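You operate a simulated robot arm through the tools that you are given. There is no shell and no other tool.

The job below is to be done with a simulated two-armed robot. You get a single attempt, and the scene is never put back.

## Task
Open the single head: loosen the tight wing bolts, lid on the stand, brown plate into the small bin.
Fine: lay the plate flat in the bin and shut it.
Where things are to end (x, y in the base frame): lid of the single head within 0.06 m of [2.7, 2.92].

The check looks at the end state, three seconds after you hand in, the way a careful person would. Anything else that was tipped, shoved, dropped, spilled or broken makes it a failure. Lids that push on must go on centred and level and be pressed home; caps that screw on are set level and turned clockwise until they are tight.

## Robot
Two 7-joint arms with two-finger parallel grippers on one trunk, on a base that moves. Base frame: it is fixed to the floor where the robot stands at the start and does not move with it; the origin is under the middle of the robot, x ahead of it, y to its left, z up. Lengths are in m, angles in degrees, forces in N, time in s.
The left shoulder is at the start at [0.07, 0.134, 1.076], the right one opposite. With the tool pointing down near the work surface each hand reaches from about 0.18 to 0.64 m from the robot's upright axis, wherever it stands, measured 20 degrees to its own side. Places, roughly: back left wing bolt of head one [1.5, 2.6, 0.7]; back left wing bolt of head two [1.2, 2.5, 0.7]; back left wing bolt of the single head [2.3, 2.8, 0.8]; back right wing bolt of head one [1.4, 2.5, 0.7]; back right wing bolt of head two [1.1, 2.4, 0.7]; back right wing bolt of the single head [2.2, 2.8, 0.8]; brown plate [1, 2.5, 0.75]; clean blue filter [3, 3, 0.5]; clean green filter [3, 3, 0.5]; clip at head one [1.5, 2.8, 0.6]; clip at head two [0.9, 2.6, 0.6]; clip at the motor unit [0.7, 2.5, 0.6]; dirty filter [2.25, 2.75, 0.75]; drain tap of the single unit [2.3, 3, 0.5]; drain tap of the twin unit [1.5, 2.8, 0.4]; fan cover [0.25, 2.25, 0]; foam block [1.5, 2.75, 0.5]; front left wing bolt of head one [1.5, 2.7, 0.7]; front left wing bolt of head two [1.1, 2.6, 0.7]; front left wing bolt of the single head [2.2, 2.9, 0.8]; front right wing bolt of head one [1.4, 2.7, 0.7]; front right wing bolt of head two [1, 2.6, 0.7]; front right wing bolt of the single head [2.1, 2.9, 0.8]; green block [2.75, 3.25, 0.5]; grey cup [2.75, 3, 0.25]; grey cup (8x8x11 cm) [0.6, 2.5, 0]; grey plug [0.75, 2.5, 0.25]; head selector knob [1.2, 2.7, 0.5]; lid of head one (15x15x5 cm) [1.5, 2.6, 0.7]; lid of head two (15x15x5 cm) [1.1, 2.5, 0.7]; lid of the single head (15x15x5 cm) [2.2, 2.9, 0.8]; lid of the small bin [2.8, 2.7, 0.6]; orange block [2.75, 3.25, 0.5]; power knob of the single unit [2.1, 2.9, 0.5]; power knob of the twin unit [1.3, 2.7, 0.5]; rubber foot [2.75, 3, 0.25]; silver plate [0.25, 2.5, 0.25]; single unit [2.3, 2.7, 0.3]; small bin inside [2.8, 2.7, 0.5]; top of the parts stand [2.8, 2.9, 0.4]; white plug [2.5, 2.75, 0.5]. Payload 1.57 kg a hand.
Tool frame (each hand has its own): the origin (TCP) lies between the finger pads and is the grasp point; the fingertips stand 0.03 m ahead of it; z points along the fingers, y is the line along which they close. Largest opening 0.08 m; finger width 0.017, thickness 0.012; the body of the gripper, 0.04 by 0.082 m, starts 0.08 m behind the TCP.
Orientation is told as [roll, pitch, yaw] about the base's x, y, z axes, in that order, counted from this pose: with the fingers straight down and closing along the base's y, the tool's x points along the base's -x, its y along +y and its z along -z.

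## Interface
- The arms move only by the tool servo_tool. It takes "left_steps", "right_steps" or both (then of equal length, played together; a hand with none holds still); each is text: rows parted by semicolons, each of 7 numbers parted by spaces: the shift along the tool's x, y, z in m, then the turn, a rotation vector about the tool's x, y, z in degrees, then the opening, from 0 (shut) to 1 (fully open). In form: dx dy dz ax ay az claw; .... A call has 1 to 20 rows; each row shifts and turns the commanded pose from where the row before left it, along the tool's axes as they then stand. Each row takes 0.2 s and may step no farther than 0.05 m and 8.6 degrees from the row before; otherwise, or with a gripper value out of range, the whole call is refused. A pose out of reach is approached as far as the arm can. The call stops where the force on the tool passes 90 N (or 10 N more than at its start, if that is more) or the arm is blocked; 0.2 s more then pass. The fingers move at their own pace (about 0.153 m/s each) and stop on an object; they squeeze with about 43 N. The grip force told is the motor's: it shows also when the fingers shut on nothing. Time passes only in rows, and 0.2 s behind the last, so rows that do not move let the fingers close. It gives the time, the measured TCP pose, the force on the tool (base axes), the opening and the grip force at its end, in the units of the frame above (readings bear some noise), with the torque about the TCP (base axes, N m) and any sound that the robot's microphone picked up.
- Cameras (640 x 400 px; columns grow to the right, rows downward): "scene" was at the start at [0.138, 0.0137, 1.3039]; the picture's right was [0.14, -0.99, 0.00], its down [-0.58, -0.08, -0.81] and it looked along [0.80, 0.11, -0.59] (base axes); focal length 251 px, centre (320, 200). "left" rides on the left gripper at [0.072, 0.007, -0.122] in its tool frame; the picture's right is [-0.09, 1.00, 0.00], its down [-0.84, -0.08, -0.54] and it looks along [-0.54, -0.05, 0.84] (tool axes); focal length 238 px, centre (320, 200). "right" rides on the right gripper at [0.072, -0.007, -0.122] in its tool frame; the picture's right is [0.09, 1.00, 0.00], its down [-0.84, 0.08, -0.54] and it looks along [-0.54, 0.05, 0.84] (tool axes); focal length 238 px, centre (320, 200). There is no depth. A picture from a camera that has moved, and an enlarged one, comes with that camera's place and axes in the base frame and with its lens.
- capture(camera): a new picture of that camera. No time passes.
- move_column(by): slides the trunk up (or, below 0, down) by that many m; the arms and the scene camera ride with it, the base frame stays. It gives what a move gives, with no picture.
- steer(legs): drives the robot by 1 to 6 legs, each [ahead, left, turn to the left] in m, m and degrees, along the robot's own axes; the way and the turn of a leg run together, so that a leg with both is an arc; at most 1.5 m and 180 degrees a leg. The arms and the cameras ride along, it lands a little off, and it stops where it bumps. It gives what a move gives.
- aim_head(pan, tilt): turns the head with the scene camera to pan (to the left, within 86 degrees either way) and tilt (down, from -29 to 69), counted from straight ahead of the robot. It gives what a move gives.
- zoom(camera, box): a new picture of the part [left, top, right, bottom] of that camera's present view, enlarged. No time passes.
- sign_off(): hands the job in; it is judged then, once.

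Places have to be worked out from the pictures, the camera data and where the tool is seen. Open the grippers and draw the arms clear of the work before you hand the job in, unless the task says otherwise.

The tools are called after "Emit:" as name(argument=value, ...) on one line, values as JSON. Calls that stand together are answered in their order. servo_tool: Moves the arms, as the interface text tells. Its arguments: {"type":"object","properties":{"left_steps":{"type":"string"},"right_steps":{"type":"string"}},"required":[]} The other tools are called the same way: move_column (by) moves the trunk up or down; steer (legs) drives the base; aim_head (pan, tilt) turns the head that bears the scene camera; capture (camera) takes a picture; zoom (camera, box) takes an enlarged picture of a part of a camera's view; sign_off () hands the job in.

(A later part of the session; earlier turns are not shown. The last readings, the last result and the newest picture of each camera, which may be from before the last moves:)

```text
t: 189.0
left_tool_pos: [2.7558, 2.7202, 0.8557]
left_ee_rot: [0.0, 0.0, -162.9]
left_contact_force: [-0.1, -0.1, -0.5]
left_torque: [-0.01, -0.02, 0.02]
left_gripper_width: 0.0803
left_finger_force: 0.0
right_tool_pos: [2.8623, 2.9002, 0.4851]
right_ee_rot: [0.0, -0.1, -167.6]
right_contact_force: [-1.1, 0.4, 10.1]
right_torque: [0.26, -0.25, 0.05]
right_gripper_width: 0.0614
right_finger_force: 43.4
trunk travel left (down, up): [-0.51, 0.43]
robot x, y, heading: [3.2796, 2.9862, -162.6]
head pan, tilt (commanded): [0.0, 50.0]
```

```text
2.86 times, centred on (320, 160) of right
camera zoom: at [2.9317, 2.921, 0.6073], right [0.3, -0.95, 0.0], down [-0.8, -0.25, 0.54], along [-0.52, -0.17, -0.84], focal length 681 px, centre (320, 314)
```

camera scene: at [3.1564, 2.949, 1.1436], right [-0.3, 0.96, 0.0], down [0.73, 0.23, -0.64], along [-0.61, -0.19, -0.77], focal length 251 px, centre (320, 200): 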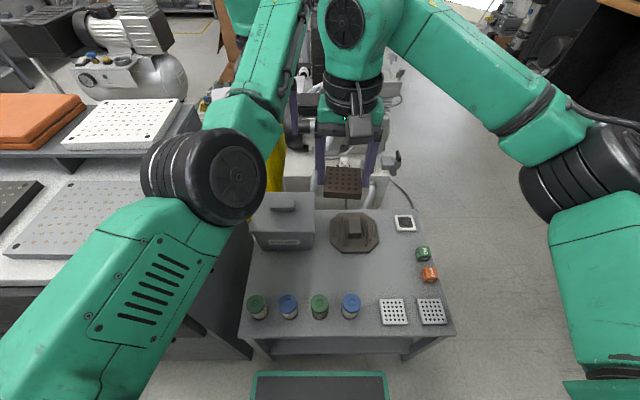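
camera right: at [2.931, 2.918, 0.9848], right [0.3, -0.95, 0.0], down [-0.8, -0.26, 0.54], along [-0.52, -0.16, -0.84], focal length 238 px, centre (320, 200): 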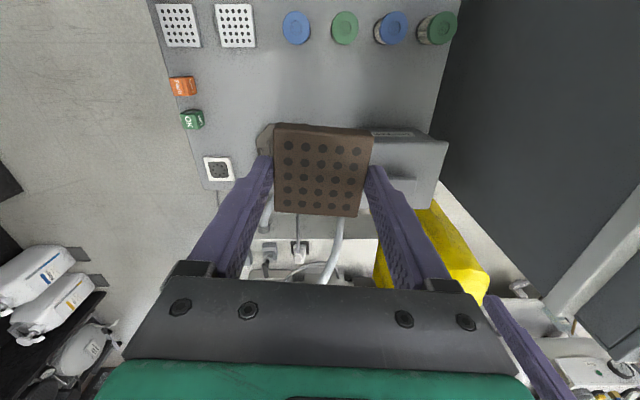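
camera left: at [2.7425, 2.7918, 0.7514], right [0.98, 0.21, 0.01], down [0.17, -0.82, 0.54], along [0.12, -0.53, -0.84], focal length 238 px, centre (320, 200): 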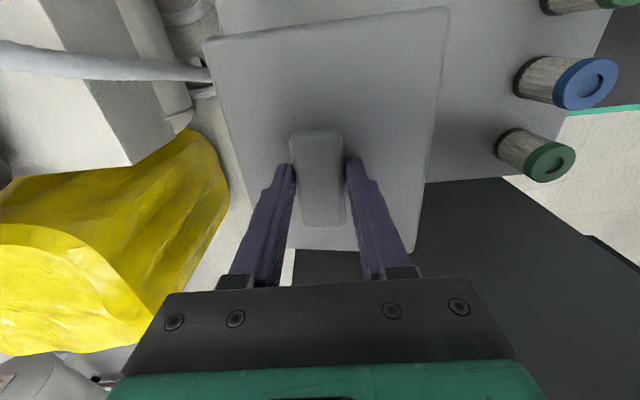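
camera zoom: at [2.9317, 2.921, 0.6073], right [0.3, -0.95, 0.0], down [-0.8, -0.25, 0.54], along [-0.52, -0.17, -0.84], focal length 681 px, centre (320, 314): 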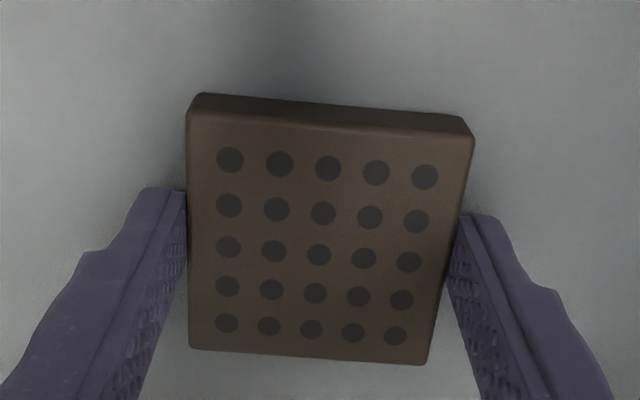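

Touchdown at TCP z 0.485 (10 N). I'll ease up 1 mm, open the fingers and rise.

Emit:
servo_tool(right_steps="0 0 -0.0015 0 0 0 0; 0 0 0 0 0 0 1; 0 0 0 0 0 0 1; 0 0 -0.03 0 0 0 1; 0 0 -0.04 0 0 0 1; 0 0 -0.04 0 0 0 1; 0 0 -0.04 0 0 0 1; 0 0 -0.04 0 0 0 1; 0 0 0 0 0 0 1")

Emit:
capture(camera="right")

Emit:
capture(camera="left")

Emit:
capture(camera="scene")

```text
t: 191.0
left_tool_pos: [2.7558, 2.7211, 0.855]
left_ee_rot: [0.0, 0.1, -162.9]
left_contact_force: [-0.4, 0.3, 0.1]
left_torque: [-0.02, 0.01, -0.02]
left_gripper_width: 0.08
left_finger_force: 0.0
right_tool_pos: [2.8622, 2.9003, 0.6766]
right_ee_rot: [0.0, 0.0, -167.6]
right_contact_force: [0.2, 0.0, 1.0]
right_torque: [-0.05, 0.0, -0.02]
right_gripper_width: 0.08
right_finger_force: 0.1
trunk travel left (down, up): [-0.51, 0.43]
robot x, y, heading: [3.2769, 2.987, -162.8]
head pan, tilt (commanded): [0.0, 50.0]
```

```text
taken
camera right: at [2.931, 2.9211, 0.7983], right [0.3, -0.95, 0.0], down [-0.8, -0.25, 0.54], along [-0.52, -0.16, -0.84], focal length 238 px, centre (320, 200)
```

right: 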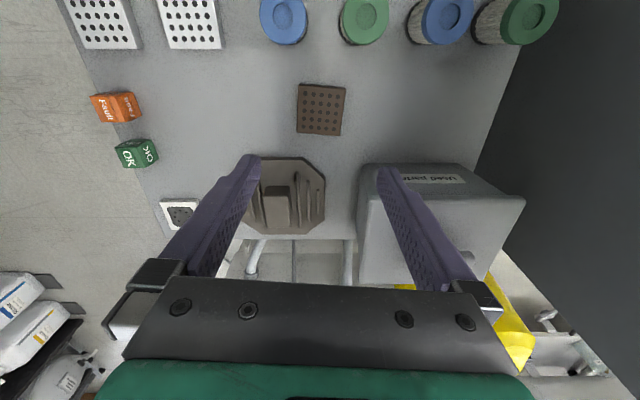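

```text
taken
camera left: at [2.8251, 2.7352, 0.9765], right [0.21, -0.98, 0.0], down [-0.82, -0.17, 0.54], along [-0.53, -0.11, -0.84], focal length 238 px, centre (320, 200)
```

left: 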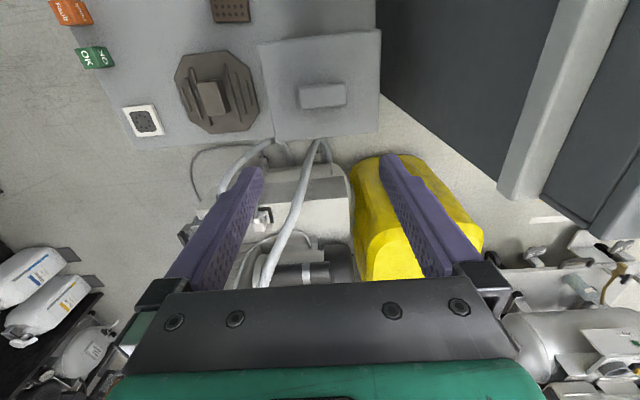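

```text
taken
camera scene: at [3.1564, 2.949, 1.1436], right [-0.3, 0.96, 0.0], down [0.73, 0.23, -0.64], along [-0.61, -0.19, -0.77], focal length 251 px, centre (320, 200)
```

scene: 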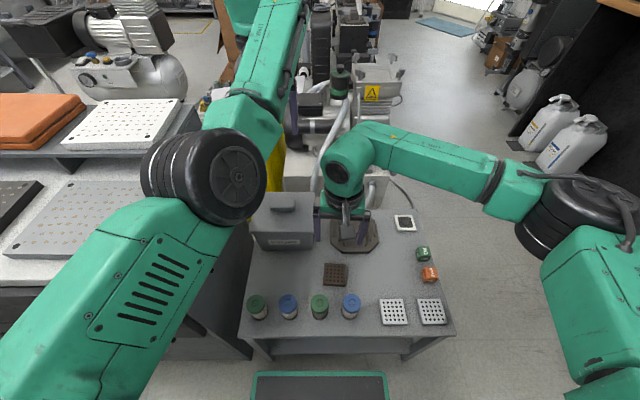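

The plate is parked flat on the stand and both hands are free. I'll now bring the left hand over the handle with the fingers across its long side and descend to z 0.70 to check.

Emit:
servo_tool(left_steps="0.0118 0.0053 0 0 0 0 1; 0 0 0.04 0 0 0 1; 0 0 0.04 0 0 0 1; 0 0 0.04 0 0 0 1; 0 0 0.035 0 0 0 1; 0 0 0 0 0 0 1")

Emit:
capture(camera="left")

Emit:
zoom(camera="left", box=[220, 60, 420, 220])

```text
t: 192.4
left_tool_pos: [2.7569, 2.719, 0.7019]
left_ee_rot: [0.1, 0.0, -162.9]
left_contact_force: [-0.4, -0.8, 0.2]
left_torque: [0.01, -0.02, 0.03]
left_gripper_width: 0.0798
left_finger_force: 0.0
left hand out of reach, approached as far as the arm can: row 1
right_tool_pos: [2.8613, 2.9002, 0.6749]
right_ee_rot: [0.0, 0.0, -167.5]
right_contact_force: [-0.1, -0.3, -0.3]
right_torque: [0.01, -0.01, -0.05]
right_gripper_width: 0.0799
right_finger_force: 0.1
trunk travel left (down, up): [-0.51, 0.43]
robot x, y, heading: [3.2756, 2.9838, -162.8]
head pan, tilt (commanded): [0.0, 50.0]
```

```text
taken
camera left: at [2.8266, 2.7326, 0.8228], right [0.21, -0.98, 0.0], down [-0.82, -0.17, 0.54], along [-0.53, -0.11, -0.84], focal length 238 px, centre (320, 200)
```

left: 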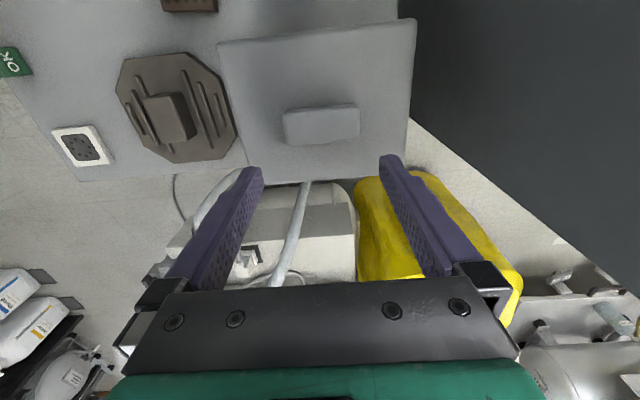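

```text
2.50 times, centred on (320, 140) of left
camera zoom: at [2.8266, 2.7326, 0.8228], right [0.21, -0.98, 0.0], down [-0.82, -0.17, 0.54], along [-0.53, -0.11, -0.84], focal length 596 px, centre (320, 350)
```

zoom: 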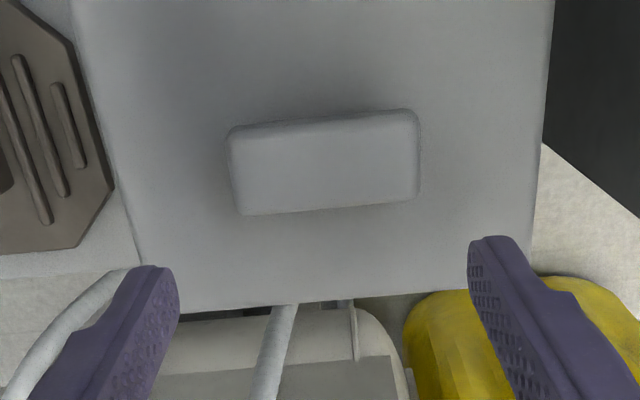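

The handle spans tool y -31..+37 mm, so it fits between the fingers; I need +10 mm in x and +3 mm in y. I'll shift and descend to z 0.617.

Emit:
servo_tool(left_steps="0.0103 0.003 0.01 0 0 0 1; 0 0 0.03 0 0 0 1; 0 0 0.02 0 0 0 1; 0 0 0 0 0 0 1")

Emit:
zoom(camera="left", box=[220, 60, 420, 220])

```text
t: 193.4
left_tool_pos: [2.768, 2.7182, 0.6402]
left_ee_rot: [0.1, 0.1, -162.8]
left_contact_force: [0.4, -0.6, 0.7]
left_torque: [0.01, -0.01, -0.03]
left_gripper_width: 0.0802
left_finger_force: 0.1
right_tool_pos: [2.8618, 2.9, 0.6758]
right_ee_rot: [-0.1, 0.0, -167.6]
right_contact_force: [0.0, -1.0, 0.3]
right_torque: [-0.01, 0.02, -0.01]
right_gripper_width: 0.0802
right_finger_force: 0.0
trunk travel left (down, up): [-0.51, 0.43]
robot x, y, heading: [3.277, 2.9882, -162.9]
head pan, tilt (commanded): [0.0, 50.0]
```

```text
2.50 times, centred on (320, 140) of left
camera zoom: at [2.8376, 2.7323, 0.7622], right [0.21, -0.98, 0.0], down [-0.82, -0.17, 0.54], along [-0.53, -0.11, -0.84], focal length 596 px, centre (320, 350)
```

zoom: 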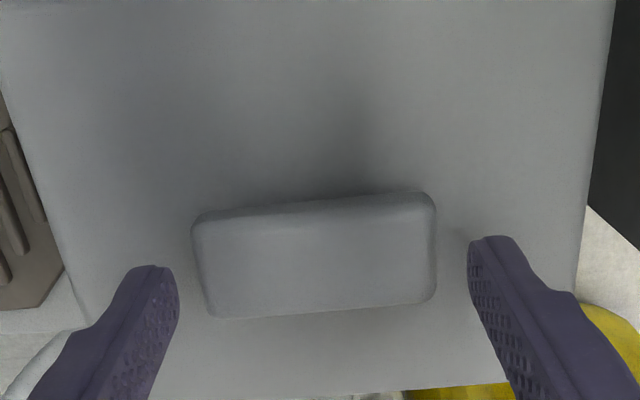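

Centred within 1–2 mm, with 4–5 mm clearance at each end. I'll go down the last 2.5 cm and close.

Emit:
servo_tool(left_steps="0 -0.001 0.01 0 0 0 1; 0 0 0.008 0 0 0 1; 0 0 0.006 0 0 0 1; 0 0 0 0 0 0 1")

Emit:
zoom(camera="left", box=[220, 60, 420, 220])

```text
t: 194.4
left_tool_pos: [2.7706, 2.7181, 0.6167]
left_ee_rot: [0.0, 0.1, -162.9]
left_contact_force: [-0.3, 0.0, -0.1]
left_torque: [0.02, 0.0, -0.02]
left_gripper_width: 0.0803
left_finger_force: 0.1
right_tool_pos: [2.8616, 2.9001, 0.6752]
right_ee_rot: [0.0, 0.0, -167.7]
right_contact_force: [0.7, -1.3, -0.2]
right_torque: [-0.03, 0.02, 0.02]
right_gripper_width: 0.0801
right_finger_force: 0.0
trunk travel left (down, up): [-0.51, 0.43]
robot x, y, heading: [3.2773, 2.9815, -162.5]
head pan, tilt (commanded): [0.0, 50.0]
```

```text
2.50 times, centred on (320, 140) of left
camera zoom: at [2.8395, 2.7333, 0.7376], right [0.21, -0.98, 0.0], down [-0.82, -0.17, 0.54], along [-0.53, -0.11, -0.84], focal length 596 px, centre (320, 350)
```

zoom: 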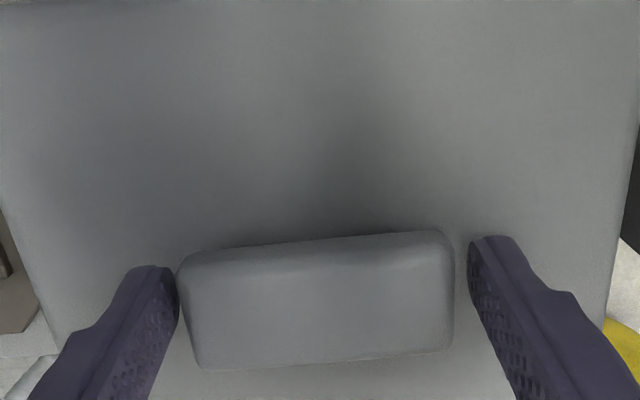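

Perfectly centred around the handle now. I'll close the left fingers.

Emit:
servo_tool(left_steps="0 0 0 0 0 0 0.5; 0 0 0 0 0 0 0; 0 0 0 0 0 0 0")

```text
t: 195.2
left_tool_pos: [2.7686, 2.7193, 0.6167]
left_ee_rot: [-0.2, 0.1, -162.9]
left_contact_force: [-0.3, 5.7, -0.8]
left_torque: [0.55, 0.16, 0.33]
left_gripper_width: 0.07
left_finger_force: 45.1
right_tool_pos: [2.8622, 2.9004, 0.6765]
right_ee_rot: [-0.1, 0.0, -167.7]
right_contact_force: [0.8, 0.2, -0.4]
right_torque: [-0.02, 0.03, -0.02]
right_gripper_width: 0.08
right_finger_force: 0.0
trunk travel left (down, up): [-0.51, 0.43]
robot x, y, heading: [3.2815, 2.9849, -162.7]
head pan, tilt (commanded): [0.0, 50.0]
```

The handle is gripped at its ends. I'll swing the lid up along the hinge's arc, tilting the hand slightly forward as I go; first to about 15° and check forces.

Emit:
servo_tool(left_steps="-0.00115 0 -0.0058 0 -3 0 0; -0.00194 0 -0.0054 0 -3 0 0; -0.00263 0 -0.00495 0 -3 0 0; 0 0 0 0 0 0 0")

Emit:
zoom(camera="right", box=[300, 120, 560, 310])

```text
t: 196.2
left_tool_pos: [2.7562, 2.7157, 0.6412]
left_ee_rot: [-0.2, -9.9, -162.5]
left_contact_force: [-20.4, 65.2, -12.1]
left_torque: [1.6, -0.26, -0.03]
left_gripper_width: 0.0698
left_finger_force: 45.5
right_tool_pos: [2.8586, 2.9068, 0.6735]
right_ee_rot: [0.6, 0.2, -167.8]
right_contact_force: [0.6, -0.1, -0.3]
right_torque: [0.0, -0.02, -0.03]
right_gripper_width: 0.0798
right_finger_force: 0.0
trunk travel left (down, up): [-0.51, 0.43]
robot x, y, heading: [3.2789, 2.9876, -162.9]
head pan, tilt (commanded): [0.0, 50.0]
```

```text
2.11 times, centred on (430, 215) of right
camera zoom: at [2.9274, 2.9285, 0.7967], right [0.3, -0.95, 0.01], down [-0.8, -0.25, 0.54], along [-0.51, -0.17, -0.84], focal length 502 px, centre (88, 168)
```

zoom: 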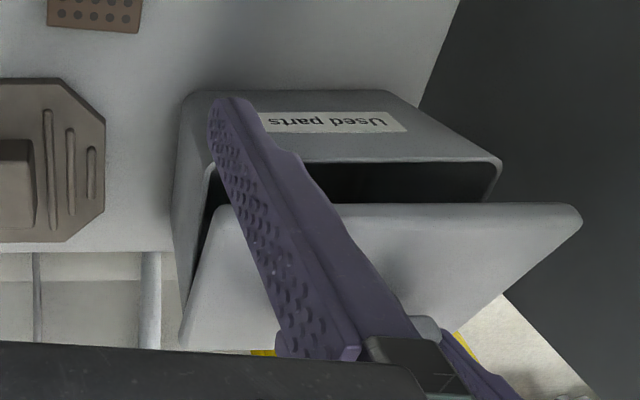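

The lid swung up to about 25°, but the left hand reads 68 N sideways along its closing axis, so something is binding. I'll stop and look at the scene before moving on.

Emit:
capture(camera="scene")

Emit:
capture(camera="left")

Emit:
capture(camera="right")

```text
taken
camera scene: at [3.1513, 2.9587, 1.1433], right [-0.29, 0.96, -0.01], down [0.74, 0.22, -0.64], along [-0.61, -0.19, -0.77], focal length 251 px, centre (320, 200)
```

scene: 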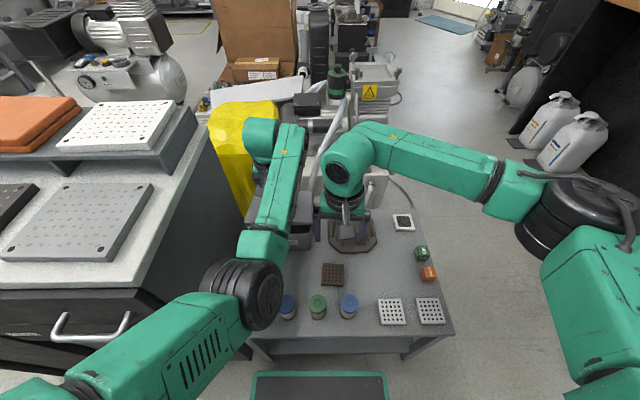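

```text
taken
camera left: at [2.8454, 2.7357, 0.7473], right [0.21, -0.98, 0.01], down [-0.72, -0.15, 0.68], along [-0.66, -0.15, -0.74], focal length 238 px, centre (320, 200)
```

left: 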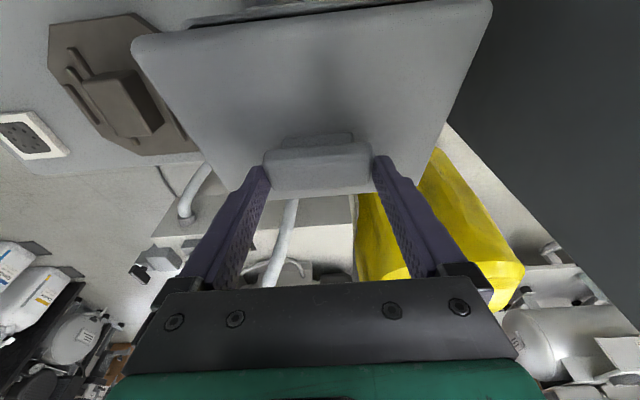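

```text
taken
camera right: at [2.9274, 2.9285, 0.7967], right [0.3, -0.95, 0.01], down [-0.8, -0.25, 0.54], along [-0.51, -0.17, -0.84], focal length 238 px, centre (320, 200)
```

right: 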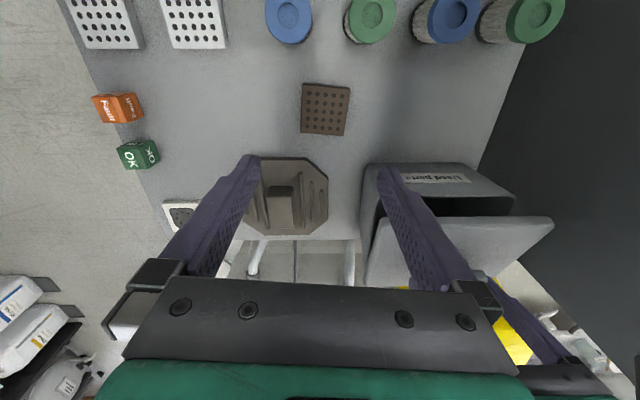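

The left elbow has swung much lower, near the first filter. I'll zoom in there and look from the side before any further motion.

Emit:
zoom(camera="scene", box=[180, 200, 360, 340])

Emit:
aim_head(pan=25, tilt=55)

Emit:
capture(camera="scene")

```text
2.86 times, centred on (270, 270) of scene
camera zoom: at [3.1513, 2.9587, 1.1433], right [-0.29, 0.96, -0.01], down [0.74, 0.22, -0.64], along [-0.61, -0.19, -0.77], focal length 716 px, centre (463, 0)
```

zoom: 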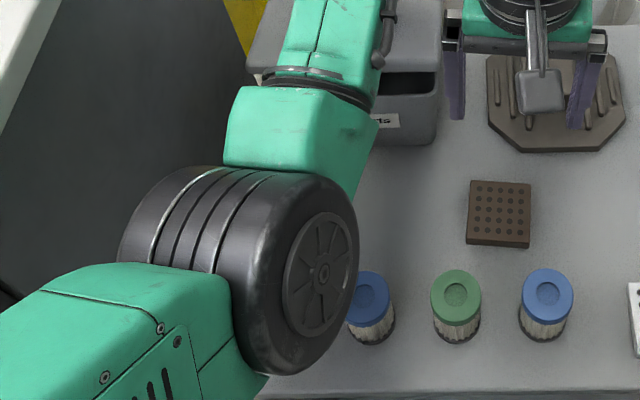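

```text
t: 197.1
left_tool_pos: [2.7562, 2.7137, 0.6405]
left_ee_rot: [0.2, -10.2, -162.7]
left_contact_force: [-35.3, 65.9, 4.9]
left_torque: [1.71, 2.11, 0.55]
left_gripper_width: 0.0696
left_finger_force: 45.6
right_tool_pos: [2.8587, 2.9074, 0.6749]
right_ee_rot: [0.6, 0.1, -167.8]
right_contact_force: [0.4, -0.1, -0.5]
right_torque: [0.0, -0.02, 0.02]
right_gripper_width: 0.08
right_finger_force: 0.1
trunk travel left (down, up): [-0.51, 0.43]
robot x, y, heading: [3.2813, 2.9861, -163.0]
head pan, tilt (commanded): [25.0, 55.0]
```

```text
taken
camera scene: at [3.1723, 2.934, 1.1375], right [-0.67, 0.74, -0.01], down [0.61, 0.54, -0.58], along [-0.42, -0.39, -0.82], focal length 251 px, centre (320, 200)
```

scene: 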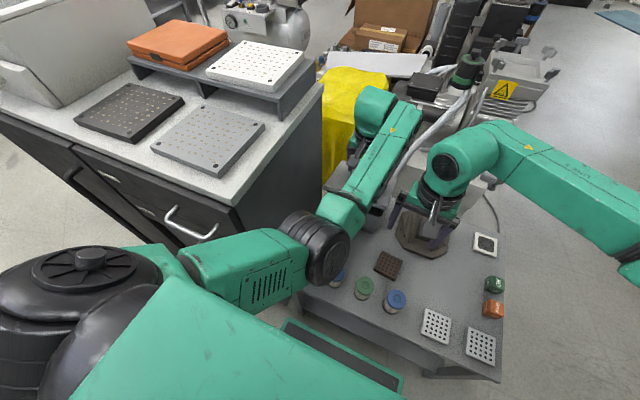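

The left elbow dropped between cabinet and stand and seems to press on the cabinet's side. I'll reverse the motion to lower the lid and relieve that.

Emit:
servo_tool(left_steps="0.00289 0 0.0048 0 3 0 0; 0.00222 0 0.0053 0 3 0 0; 0.00145 0 0.00573 0 3 0 0; 0 0 0 0 0 0 0; 0 0 0 0 0 0 0")

Emit:
capture(camera="scene")

```text
t: 198.3
left_tool_pos: [2.7699, 2.7186, 0.6173]
left_ee_rot: [0.1, 0.1, -162.9]
left_contact_force: [-7.5, 10.4, 13.5]
left_torque: [0.08, 1.42, 0.32]
left_gripper_width: 0.0696
left_finger_force: 44.5
right_tool_pos: [2.8625, 2.9007, 0.6757]
right_ee_rot: [0.1, -0.1, -167.7]
right_contact_force: [-0.6, 0.0, 0.9]
right_torque: [0.03, 0.03, -0.03]
right_gripper_width: 0.08
right_finger_force: 0.0
trunk travel left (down, up): [-0.51, 0.43]
robot x, y, heading: [3.2761, 2.9808, -162.8]
head pan, tilt (commanded): [25.0, 55.0]
```

```text
taken
camera scene: at [3.1781, 2.9258, 1.1375], right [-0.67, 0.74, 0.0], down [0.61, 0.55, -0.58], along [-0.43, -0.39, -0.82], focal length 251 px, centre (320, 200)
```

scene: 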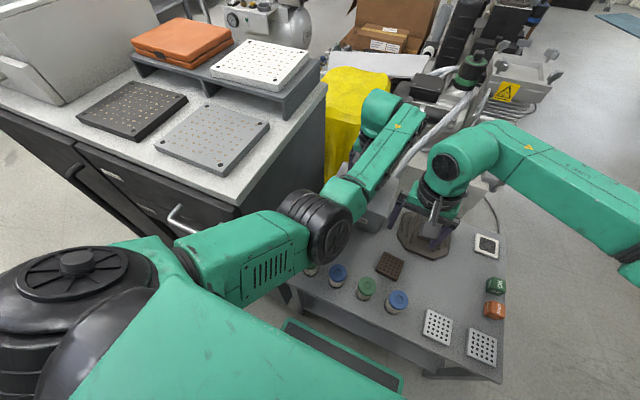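

Forces are back down and the lid is closed; all filters still stand. I'll try again keeping the left hand vertical (no tilt), lifting just the first 10°, and check forces and the elbow.

Emit:
servo_tool(left_steps="-0.00235 0 -0.00584 0 0 0 0; -0.00285 0 -0.00556 0 0 0 0; 0 0 0 0 0 0 0")

Emit:
capture(camera="scene")

```text
t: 199.1
left_tool_pos: [2.7668, 2.7186, 0.6257]
left_ee_rot: [0.0, 0.5, -163.0]
left_contact_force: [6.7, 17.1, -12.8]
left_torque: [0.75, -1.36, 0.41]
left_gripper_width: 0.07
left_finger_force: 45.4
right_tool_pos: [2.8614, 2.9019, 0.6746]
right_ee_rot: [0.1, 0.0, -167.6]
right_contact_force: [0.0, -0.4, 0.5]
right_torque: [-0.02, -0.01, 0.01]
right_gripper_width: 0.0798
right_finger_force: 0.1
trunk travel left (down, up): [-0.51, 0.43]
robot x, y, heading: [3.2756, 2.9836, -162.8]
head pan, tilt (commanded): [25.0, 55.0]
```

```text
taken
camera scene: at [3.1756, 2.9247, 1.1369], right [-0.67, 0.74, 0.0], down [0.61, 0.55, -0.57], along [-0.42, -0.39, -0.82], focal length 251 px, centre (320, 200)
```

scene: 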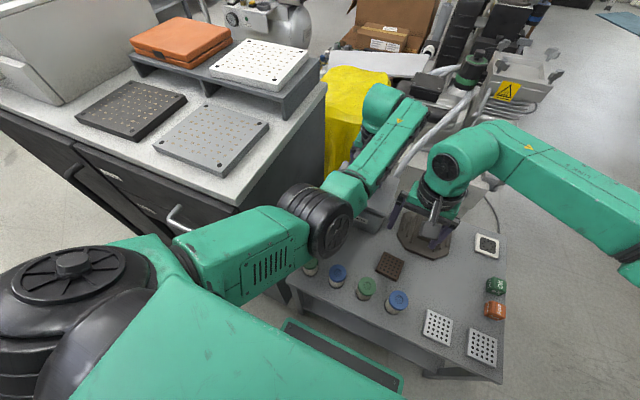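

Forces are modest now (under 20 N). I'll continue in small increments, shifting 1.5 mm along the axis to relieve the side load.

Emit:
servo_tool(left_steps="-0.00333 -0.0015 -0.00538 0 0 0 0; -0.00377 0 -0.00502 0 0 0 0; 0 0 0 0 0 0 0")

Emit:
zoom(camera="scene", box=[240, 140, 460, 300])

Emit:
capture(camera="left")

```text
t: 199.9
left_tool_pos: [2.7574, 2.7152, 0.638]
left_ee_rot: [0.1, 0.2, -162.8]
left_contact_force: [6.2, 7.0, -13.5]
left_torque: [0.73, -1.22, 0.34]
left_gripper_width: 0.0695
left_finger_force: 44.8
right_tool_pos: [2.8623, 2.9006, 0.6754]
right_ee_rot: [0.0, 0.1, -167.6]
right_contact_force: [-0.3, -0.2, 0.4]
right_torque: [0.03, 0.0, 0.04]
right_gripper_width: 0.08
right_finger_force: 0.0
trunk travel left (down, up): [-0.51, 0.43]
robot x, y, heading: [3.2758, 2.9816, -162.8]
head pan, tilt (commanded): [25.0, 55.0]
```

```text
2.50 times, centred on (350, 220) of scene
camera zoom: at [3.1752, 2.9229, 1.1369], right [-0.67, 0.74, 0.0], down [0.61, 0.55, -0.57], along [-0.42, -0.39, -0.82], focal length 626 px, centre (245, 150)
```

zoom: 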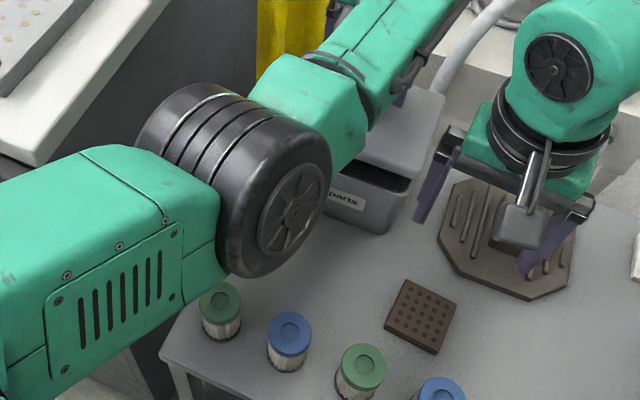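

```text
taken
camera left: at [2.8261, 2.7302, 0.7593], right [0.21, -0.98, 0.0], down [-0.82, -0.17, 0.54], along [-0.53, -0.11, -0.84], focal length 238 px, centre (320, 200)
```

left: 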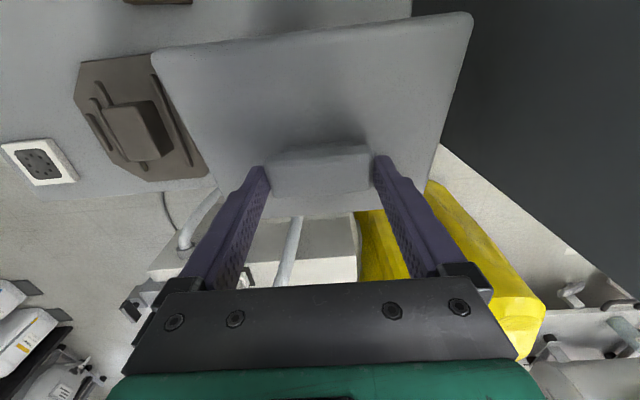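

The lid follows smoothly at about 20° with low forces. I'll go on to about 33°.

Emit:
servo_tool(left_steps="-0.0042 -0.0005 -0.0047 0 0 0 0; -0.0046 0 -0.0043 0 0 0 0; -0.003 0 -0.0025 0 0 0 0; 0 0 0 0 0 0 0")

Emit:
capture(camera="right")

Emit:
zoom(camera="scene", box=[240, 140, 460, 300])

```text
t: 200.9
left_tool_pos: [2.7459, 2.7122, 0.6495]
left_ee_rot: [0.0, 0.3, -162.8]
left_contact_force: [8.6, 5.0, -12.2]
left_torque: [0.44, -1.37, 0.47]
left_gripper_width: 0.0699
left_finger_force: 45.1
right_tool_pos: [2.8625, 2.8994, 0.6737]
right_ee_rot: [0.0, 0.0, -167.6]
right_contact_force: [0.0, -0.2, -0.7]
right_torque: [0.05, 0.04, 0.04]
right_gripper_width: 0.0801
right_finger_force: 0.0
trunk travel left (down, up): [-0.51, 0.43]
robot x, y, heading: [3.2776, 2.9865, -163.0]
head pan, tilt (commanded): [25.0, 55.0]
```

```text
taken
camera right: at [2.9304, 2.9209, 0.7974], right [0.3, -0.95, 0.0], down [-0.8, -0.26, 0.54], along [-0.52, -0.16, -0.84], focal length 238 px, centre (320, 200)
```

right: 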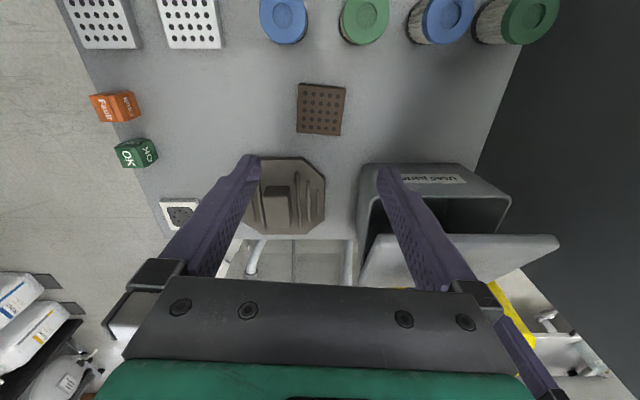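

```text
2.50 times, centred on (350, 220) of scene
camera zoom: at [3.1757, 2.923, 1.137], right [-0.67, 0.74, 0.0], down [0.61, 0.55, -0.57], along [-0.42, -0.39, -0.82], focal length 626 px, centre (245, 150)
```

zoom: 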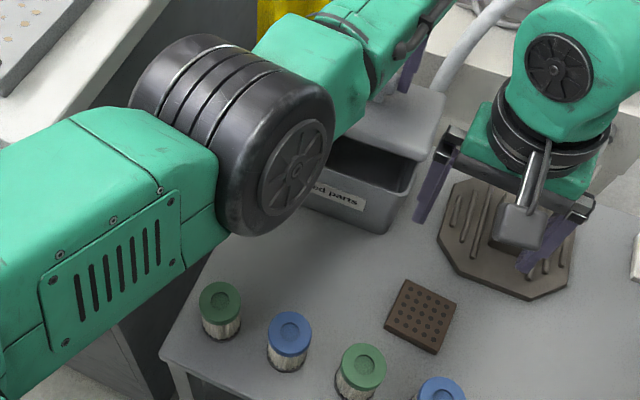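

At about 33° with 12 N load. I'll push a bit further toward the reach limit for more room underneath.

Emit:
servo_tool(left_steps="-0.0025 0 -0.0018 0 0 0 0; -0.0027 0 -0.0018 0 0 0 0; 0 0 0 0 0 0 0")

Emit:
capture(camera="left")

```text
t: 201.7
left_tool_pos: [2.7401, 2.711, 0.6533]
left_ee_rot: [0.0, 0.2, -162.9]
left_contact_force: [12.3, 5.4, -8.1]
left_torque: [0.52, -1.4, 0.49]
left_gripper_width: 0.0694
left_finger_force: 44.6
right_tool_pos: [2.8612, 2.8995, 0.6755]
right_ee_rot: [-0.1, 0.0, -167.7]
right_contact_force: [-0.2, -0.5, 0.7]
right_torque: [0.01, 0.01, 0.01]
right_gripper_width: 0.08
right_finger_force: 0.1
trunk travel left (down, up): [-0.51, 0.43]
robot x, y, heading: [3.2783, 2.9828, -162.8]
head pan, tilt (commanded): [25.0, 55.0]
```

```text
taken
camera left: at [2.8103, 2.7248, 0.7746], right [0.21, -0.98, 0.0], down [-0.82, -0.17, 0.54], along [-0.53, -0.11, -0.84], focal length 238 px, centre (320, 200)
```

left: 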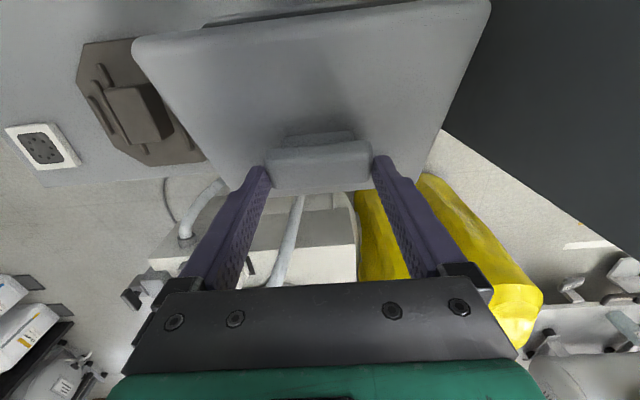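

About 39° and still in reach. Two more increments.

Emit:
servo_tool(left_steps="-0.0055 0 -0.003 0 0 0 0; -0.0058 0 -0.0024 0 0 0 0; 0 0 0 0 0 0 0")

Emit:
capture(camera="right")

Emit:
capture(camera="scene")

```text
t: 202.5
left_tool_pos: [2.7256, 2.7066, 0.6641]
left_ee_rot: [-0.2, -1.6, -163.8]
left_contact_force: [17.4, -32.7, -19.5]
left_torque: [-1.03, -1.53, 1.04]
left_gripper_width: 0.0697
left_finger_force: 44.6
left hand out of reach, approached as far as the arm can: row 1, 2
right_tool_pos: [2.8611, 2.8954, 0.6744]
right_ee_rot: [-0.4, 0.1, -167.5]
right_contact_force: [0.6, -0.4, 1.0]
right_torque: [-0.01, 0.01, 0.01]
right_gripper_width: 0.0797
right_finger_force: 0.1
trunk travel left (down, up): [-0.51, 0.43]
robot x, y, heading: [3.276, 2.9874, -162.7]
head pan, tilt (commanded): [25.0, 55.0]
```

```text
taken
camera right: at [2.9308, 2.9154, 0.7971], right [0.31, -0.95, -0.01], down [-0.8, -0.26, 0.54], along [-0.52, -0.16, -0.84], focal length 238 px, centre (320, 200)
```

right: 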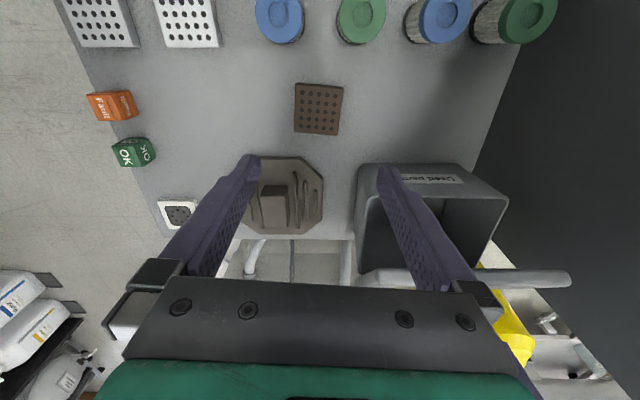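

```text
taken
camera scene: at [3.1763, 2.9159, 1.1365], right [-0.67, 0.74, 0.0], down [0.61, 0.56, -0.57], along [-0.42, -0.38, -0.82], focal length 251 px, centre (320, 200)
```

scene: 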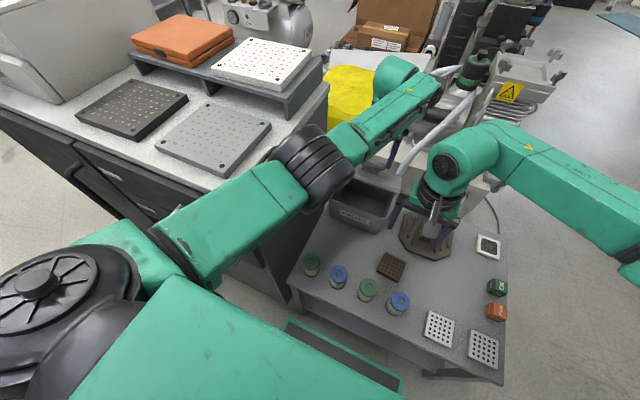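

The left arm is now at its reach limit with the lid near 45°. I'll back off 4 mm to reduce the side load and hold there.

Emit:
servo_tool(left_steps="0.006 0 0.003 0 0 0 0; 0 0 0 0 0 0 0")

Emit:
zoom(camera="scene", box=[270, 120, 470, 280])

```text
t: 203.1
left_tool_pos: [2.7335, 2.709, 0.659]
left_ee_rot: [0.0, -0.5, -162.9]
left_contact_force: [-5.4, -18.6, 12.7]
left_torque: [-1.27, 1.18, 0.63]
left_gripper_width: 0.0698
left_finger_force: 45.1
right_tool_pos: [2.863, 2.8999, 0.6758]
right_ee_rot: [-0.1, -0.1, -167.7]
right_contact_force: [-0.1, -0.6, -0.7]
right_torque: [0.0, 0.04, 0.01]
right_gripper_width: 0.0796
right_finger_force: 0.0
trunk travel left (down, up): [-0.51, 0.43]
robot x, y, heading: [3.2769, 2.9863, -163.0]
head pan, tilt (commanded): [25.0, 55.0]
```

```text
2.50 times, centred on (370, 200) of scene
camera zoom: at [3.178, 2.9215, 1.1376], right [-0.67, 0.74, 0.0], down [0.61, 0.55, -0.57], along [-0.43, -0.38, -0.82], focal length 626 px, centre (195, 200)
```

zoom: 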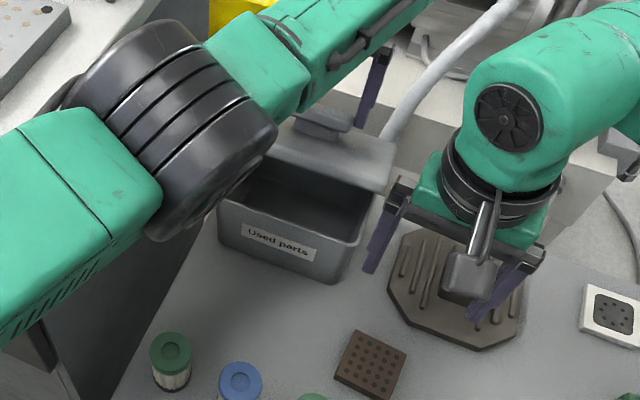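

The lid is held open at about 40°. Now the right hand: I'll close its fingers, turn it a little, back off east and tilt the fingers forward by 55° to form a prop.

Emit:
servo_tool(right_steps="0 0 0 0 0 -7.8 0.3; 0 0 0 0 0 -7.8 0; 0.0181 0.0266 -0.0225 0 0 0 0; 0.0181 0.0267 -0.0225 0 0 0 0; 0 0 0 0 -7.857 0 0; 0 0 0 0 -7.857 0 0; 0 0 0 0 -7.857 0 0; 0 0 0 0 -7.857 0 0; 0 0 0 0 -7.857 0 0; 0 0 0 0 -7.857 0 0; 0 0 0 0 -7.857 0 0; 0 0 0 0 0 0 0")

Emit:
aim_head(pan=10, tilt=55)

Emit:
capture(camera="scene")

Emit:
capture(camera="right")

```text
t: 205.7
left_tool_pos: [2.7359, 2.7078, 0.6572]
left_ee_rot: [0.0, 0.1, -162.7]
left_contact_force: [-0.1, -10.6, 12.4]
left_torque: [-0.89, 0.68, -0.21]
left_gripper_width: 0.0696
left_finger_force: 44.7
right_tool_pos: [2.9208, 2.8708, 0.7179]
right_ee_rot: [-0.1, -55.3, -151.9]
right_contact_force: [-0.3, 0.1, 0.1]
right_torque: [-0.02, 0.02, 0.04]
right_gripper_width: 0.0004
right_finger_force: 21.0
trunk travel left (down, up): [-0.51, 0.43]
robot x, y, heading: [3.2727, 2.9849, -162.6]
head pan, tilt (commanded): [25.0, 55.0]
```

```text
t: 206.5
left_tool_pos: [2.7355, 2.7093, 0.6565]
left_ee_rot: [0.0, 0.0, -162.8]
left_contact_force: [1.5, -10.1, 12.6]
left_torque: [-0.85, 0.52, 0.01]
left_gripper_width: 0.0697
left_finger_force: 45.0
right_tool_pos: [2.9207, 2.8715, 0.7196]
right_ee_rot: [-0.2, -55.1, -152.0]
right_contact_force: [-0.2, 0.6, 0.2]
right_torque: [-0.02, 0.0, 0.0]
right_gripper_width: 0.0
right_finger_force: 21.4
trunk travel left (down, up): [-0.51, 0.43]
robot x, y, heading: [3.2773, 2.9843, -163.0]
head pan, tilt (commanded): [10.0, 55.0]
```

```text
taken
camera scene: at [3.1684, 2.9384, 1.1374], right [-0.46, 0.89, 0.0], down [0.73, 0.38, -0.57], along [-0.51, -0.26, -0.82], focal length 251 px, centre (320, 200)
```

scene: 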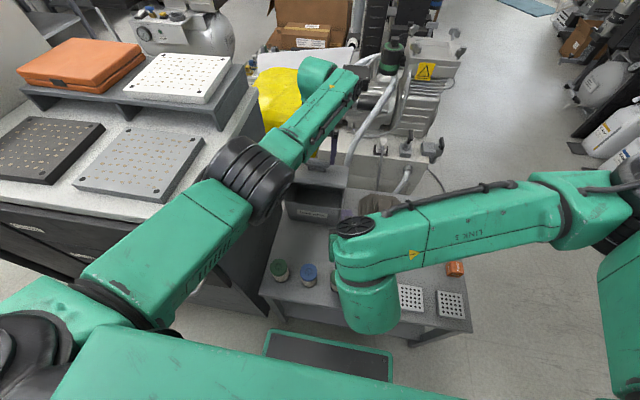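

```text
taken
camera right: at [3.0426, 2.9417, 0.7313], right [0.51, -0.85, -0.08], down [0.01, -0.09, 1.0], along [-0.86, -0.51, -0.04], focal length 238 px, centre (320, 200)
```

right: 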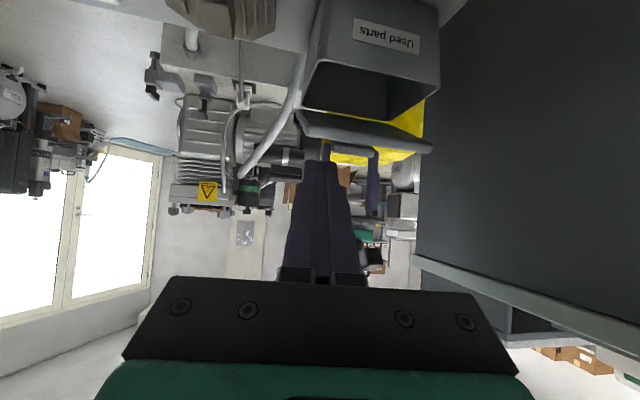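

The prop is formed; in the upside-down wrist view I can see the opened bin ahead. I'll bring the closed fingers down in front of the bin's opening, north half, at tip height about 0.605.

Emit:
servo_tool(right_steps="0.017 0.0064 0.0325 0 0 0 0; 0.017 0.0064 0.0325 0 0 0 0; 0.0169 0.0063 0.0326 0 0 0 0; 0 0 0 0 0 0 0")

Emit:
capture(camera="scene")

Emit:
capture(camera="right")

Emit:
capture(camera="left")

```text
t: 207.5
left_tool_pos: [2.7362, 2.7091, 0.6567]
left_ee_rot: [0.0, 0.1, -162.8]
left_contact_force: [1.4, -8.5, 11.3]
left_torque: [-0.74, 0.38, 0.38]
left_gripper_width: 0.0694
left_finger_force: 45.0
right_tool_pos: [2.8844, 2.8316, 0.6218]
right_ee_rot: [-0.2, -55.1, -151.9]
right_contact_force: [-0.6, -0.4, 0.4]
right_torque: [0.01, -0.01, 0.04]
right_gripper_width: 0.0
right_finger_force: 21.2
trunk travel left (down, up): [-0.51, 0.43]
robot x, y, heading: [3.2753, 2.9827, -162.7]
head pan, tilt (commanded): [10.0, 55.0]
```

```text
taken
camera scene: at [3.1684, 2.9384, 1.1374], right [-0.46, 0.89, 0.0], down [0.73, 0.37, -0.57], along [-0.51, -0.26, -0.82], focal length 251 px, centre (320, 200)
```

scene: 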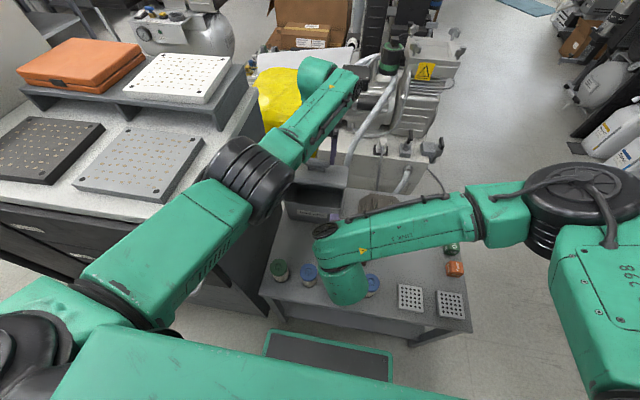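

```text
taken
camera right: at [3.0054, 2.9028, 0.6333], right [0.51, -0.85, -0.08], down [0.01, -0.09, 1.0], along [-0.86, -0.51, -0.04], focal length 238 px, centre (320, 200)
```

right: 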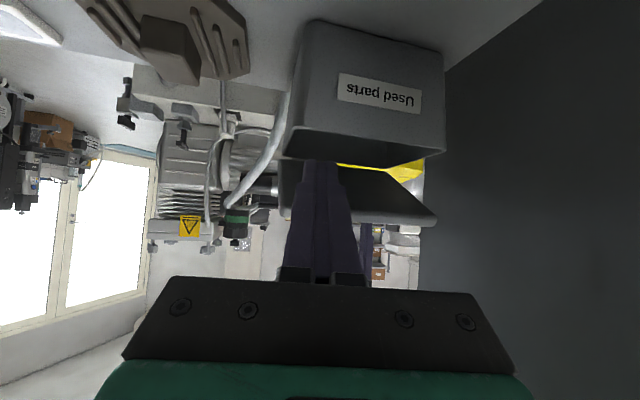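

```text
taken
camera left: at [2.8062, 2.7234, 0.7782], right [0.21, -0.98, 0.0], down [-0.82, -0.17, 0.54], along [-0.53, -0.11, -0.84], focal length 238 px, centre (320, 200)
```

left: 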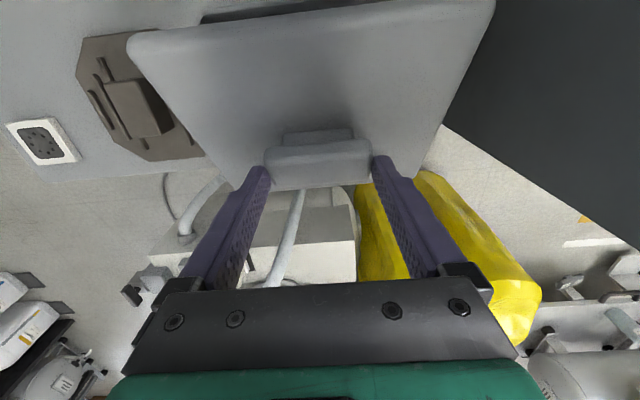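

The prop tip points into the gap between rim and lid on the north half. I'll zoom to verify vertical clearance to the rim before moving in.

Emit:
zoom(camera="right", box=[240, 60, 460, 240])

Emit:
zoom(camera="scene", box=[260, 150, 400, 270])

```text
2.22 times, centred on (350, 150) of right
camera zoom: at [3.0054, 2.9028, 0.6333], right [0.51, -0.85, -0.08], down [0.01, -0.09, 1.0], along [-0.86, -0.51, -0.04], focal length 530 px, centre (253, 311)
```

zoom: 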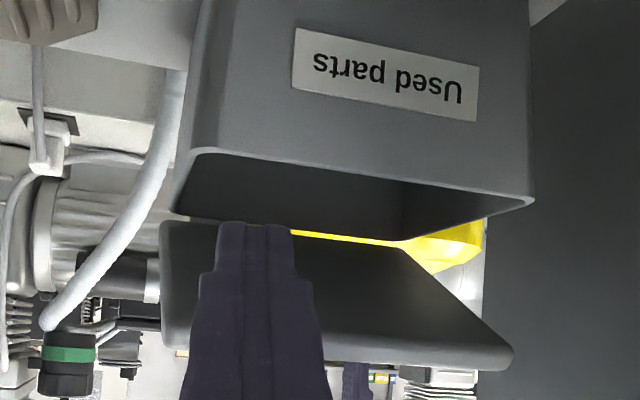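

```text
3.33 times, centred on (330, 210) of scene
camera zoom: at [3.1684, 2.9384, 1.1374], right [-0.46, 0.89, 0.0], down [0.73, 0.37, -0.57], along [-0.51, -0.26, -0.82], focal length 835 px, centre (287, 167)
```

zoom: 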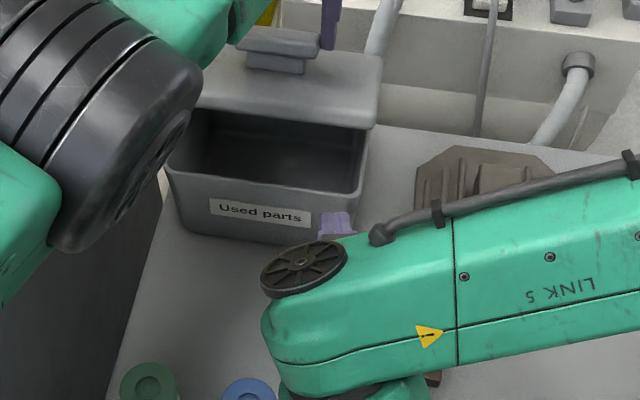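

The rim is at about z 0.56 and the lid's raised edge near 0.64, so the prop fits between. I'll swing the right hand a bit more to come from the north-east (more clearance to the left arm), then move the tip in under the lid.

Emit:
servo_tool(right_steps="0 0 0 -4.915 0 -3.442 0; 0 0 0 -4.915 0 -3.442 0; -0.0168 -0.0074 0.0241 0 0 0 0; -0.0168 -0.0074 0.0241 0 0 0 0; -0.0168 -0.0073 0.024 0 0 0 0; 0 0 0 0 0 0 0")

Emit:
capture(camera="right")

Emit:
zoom(camera="scene", box=[230, 130, 410, 280])

```text
t: 208.9
left_tool_pos: [2.7364, 2.7098, 0.6559]
left_ee_rot: [0.0, -0.2, -162.8]
left_contact_force: [-9.2, -17.0, -6.5]
left_torque: [-0.07, 1.06, 0.13]
left_gripper_width: 0.0696
left_finger_force: 44.9
right_tool_pos: [2.8079, 2.7924, 0.6201]
right_ee_rot: [-0.1, -55.0, -139.9]
right_contact_force: [20.9, 19.0, 14.3]
right_torque: [-0.06, 0.34, -0.43]
right_gripper_width: 0.0
right_finger_force: 21.8
trunk travel left (down, up): [-0.51, 0.43]
robot x, y, heading: [3.2814, 2.9855, -162.8]
head pan, tilt (commanded): [10.0, 55.0]
```

```text
taken
camera right: at [2.9109, 2.8877, 0.632], right [0.68, -0.73, -0.08], down [0.02, -0.08, 1.0], along [-0.73, -0.68, -0.04], focal length 238 px, centre (320, 200)
```

right: 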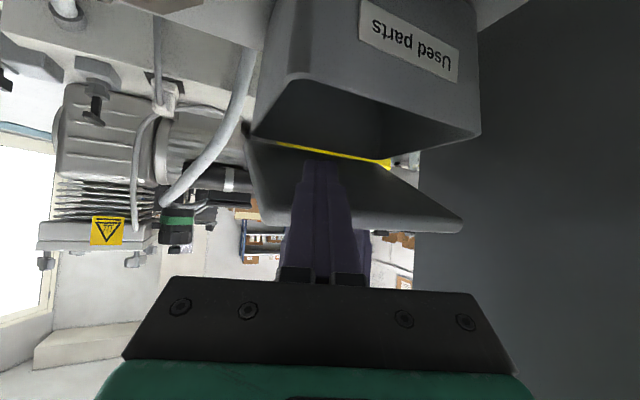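

```text
2.67 times, centred on (320, 205) of scene
camera zoom: at [3.1695, 2.9393, 1.1374], right [-0.46, 0.89, 0.0], down [0.73, 0.37, -0.58], along [-0.51, -0.26, -0.82], focal length 668 px, centre (320, 187)
```

zoom: 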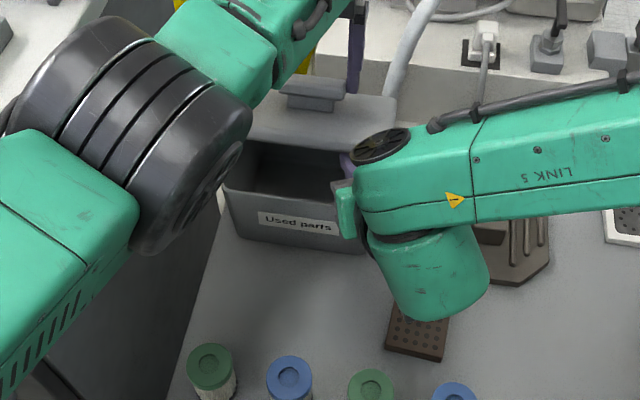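

The right hand reads about 32 N pushing back (east and up), so it's touching something. I'll zoom in to see what.

Emit:
zoom(camera="right", box=[220, 90, 480, 290])

Emit:
capture(camera="left")

```text
2.00 times, centred on (350, 190) of right
camera zoom: at [2.9109, 2.8877, 0.632], right [0.68, -0.73, -0.08], down [0.02, -0.08, 1.0], along [-0.73, -0.68, -0.04], focal length 477 px, centre (260, 220)
```

zoom: 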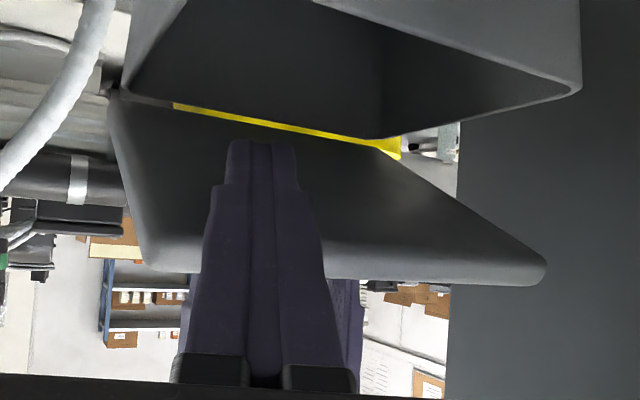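

```text
taken
camera left: at [2.8068, 2.7237, 0.7779], right [0.21, -0.98, 0.0], down [-0.82, -0.17, 0.54], along [-0.53, -0.11, -0.84], focal length 238 px, centre (320, 200)
```

left: 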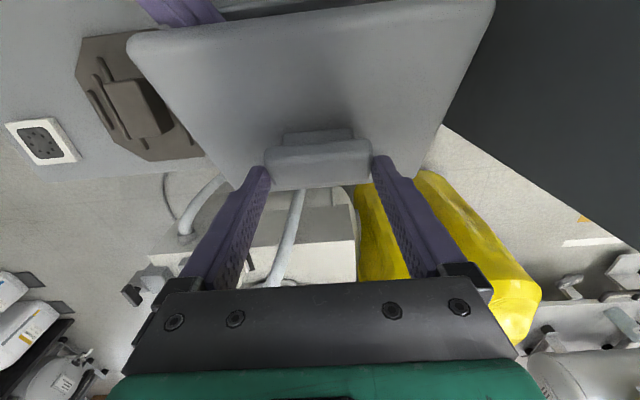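

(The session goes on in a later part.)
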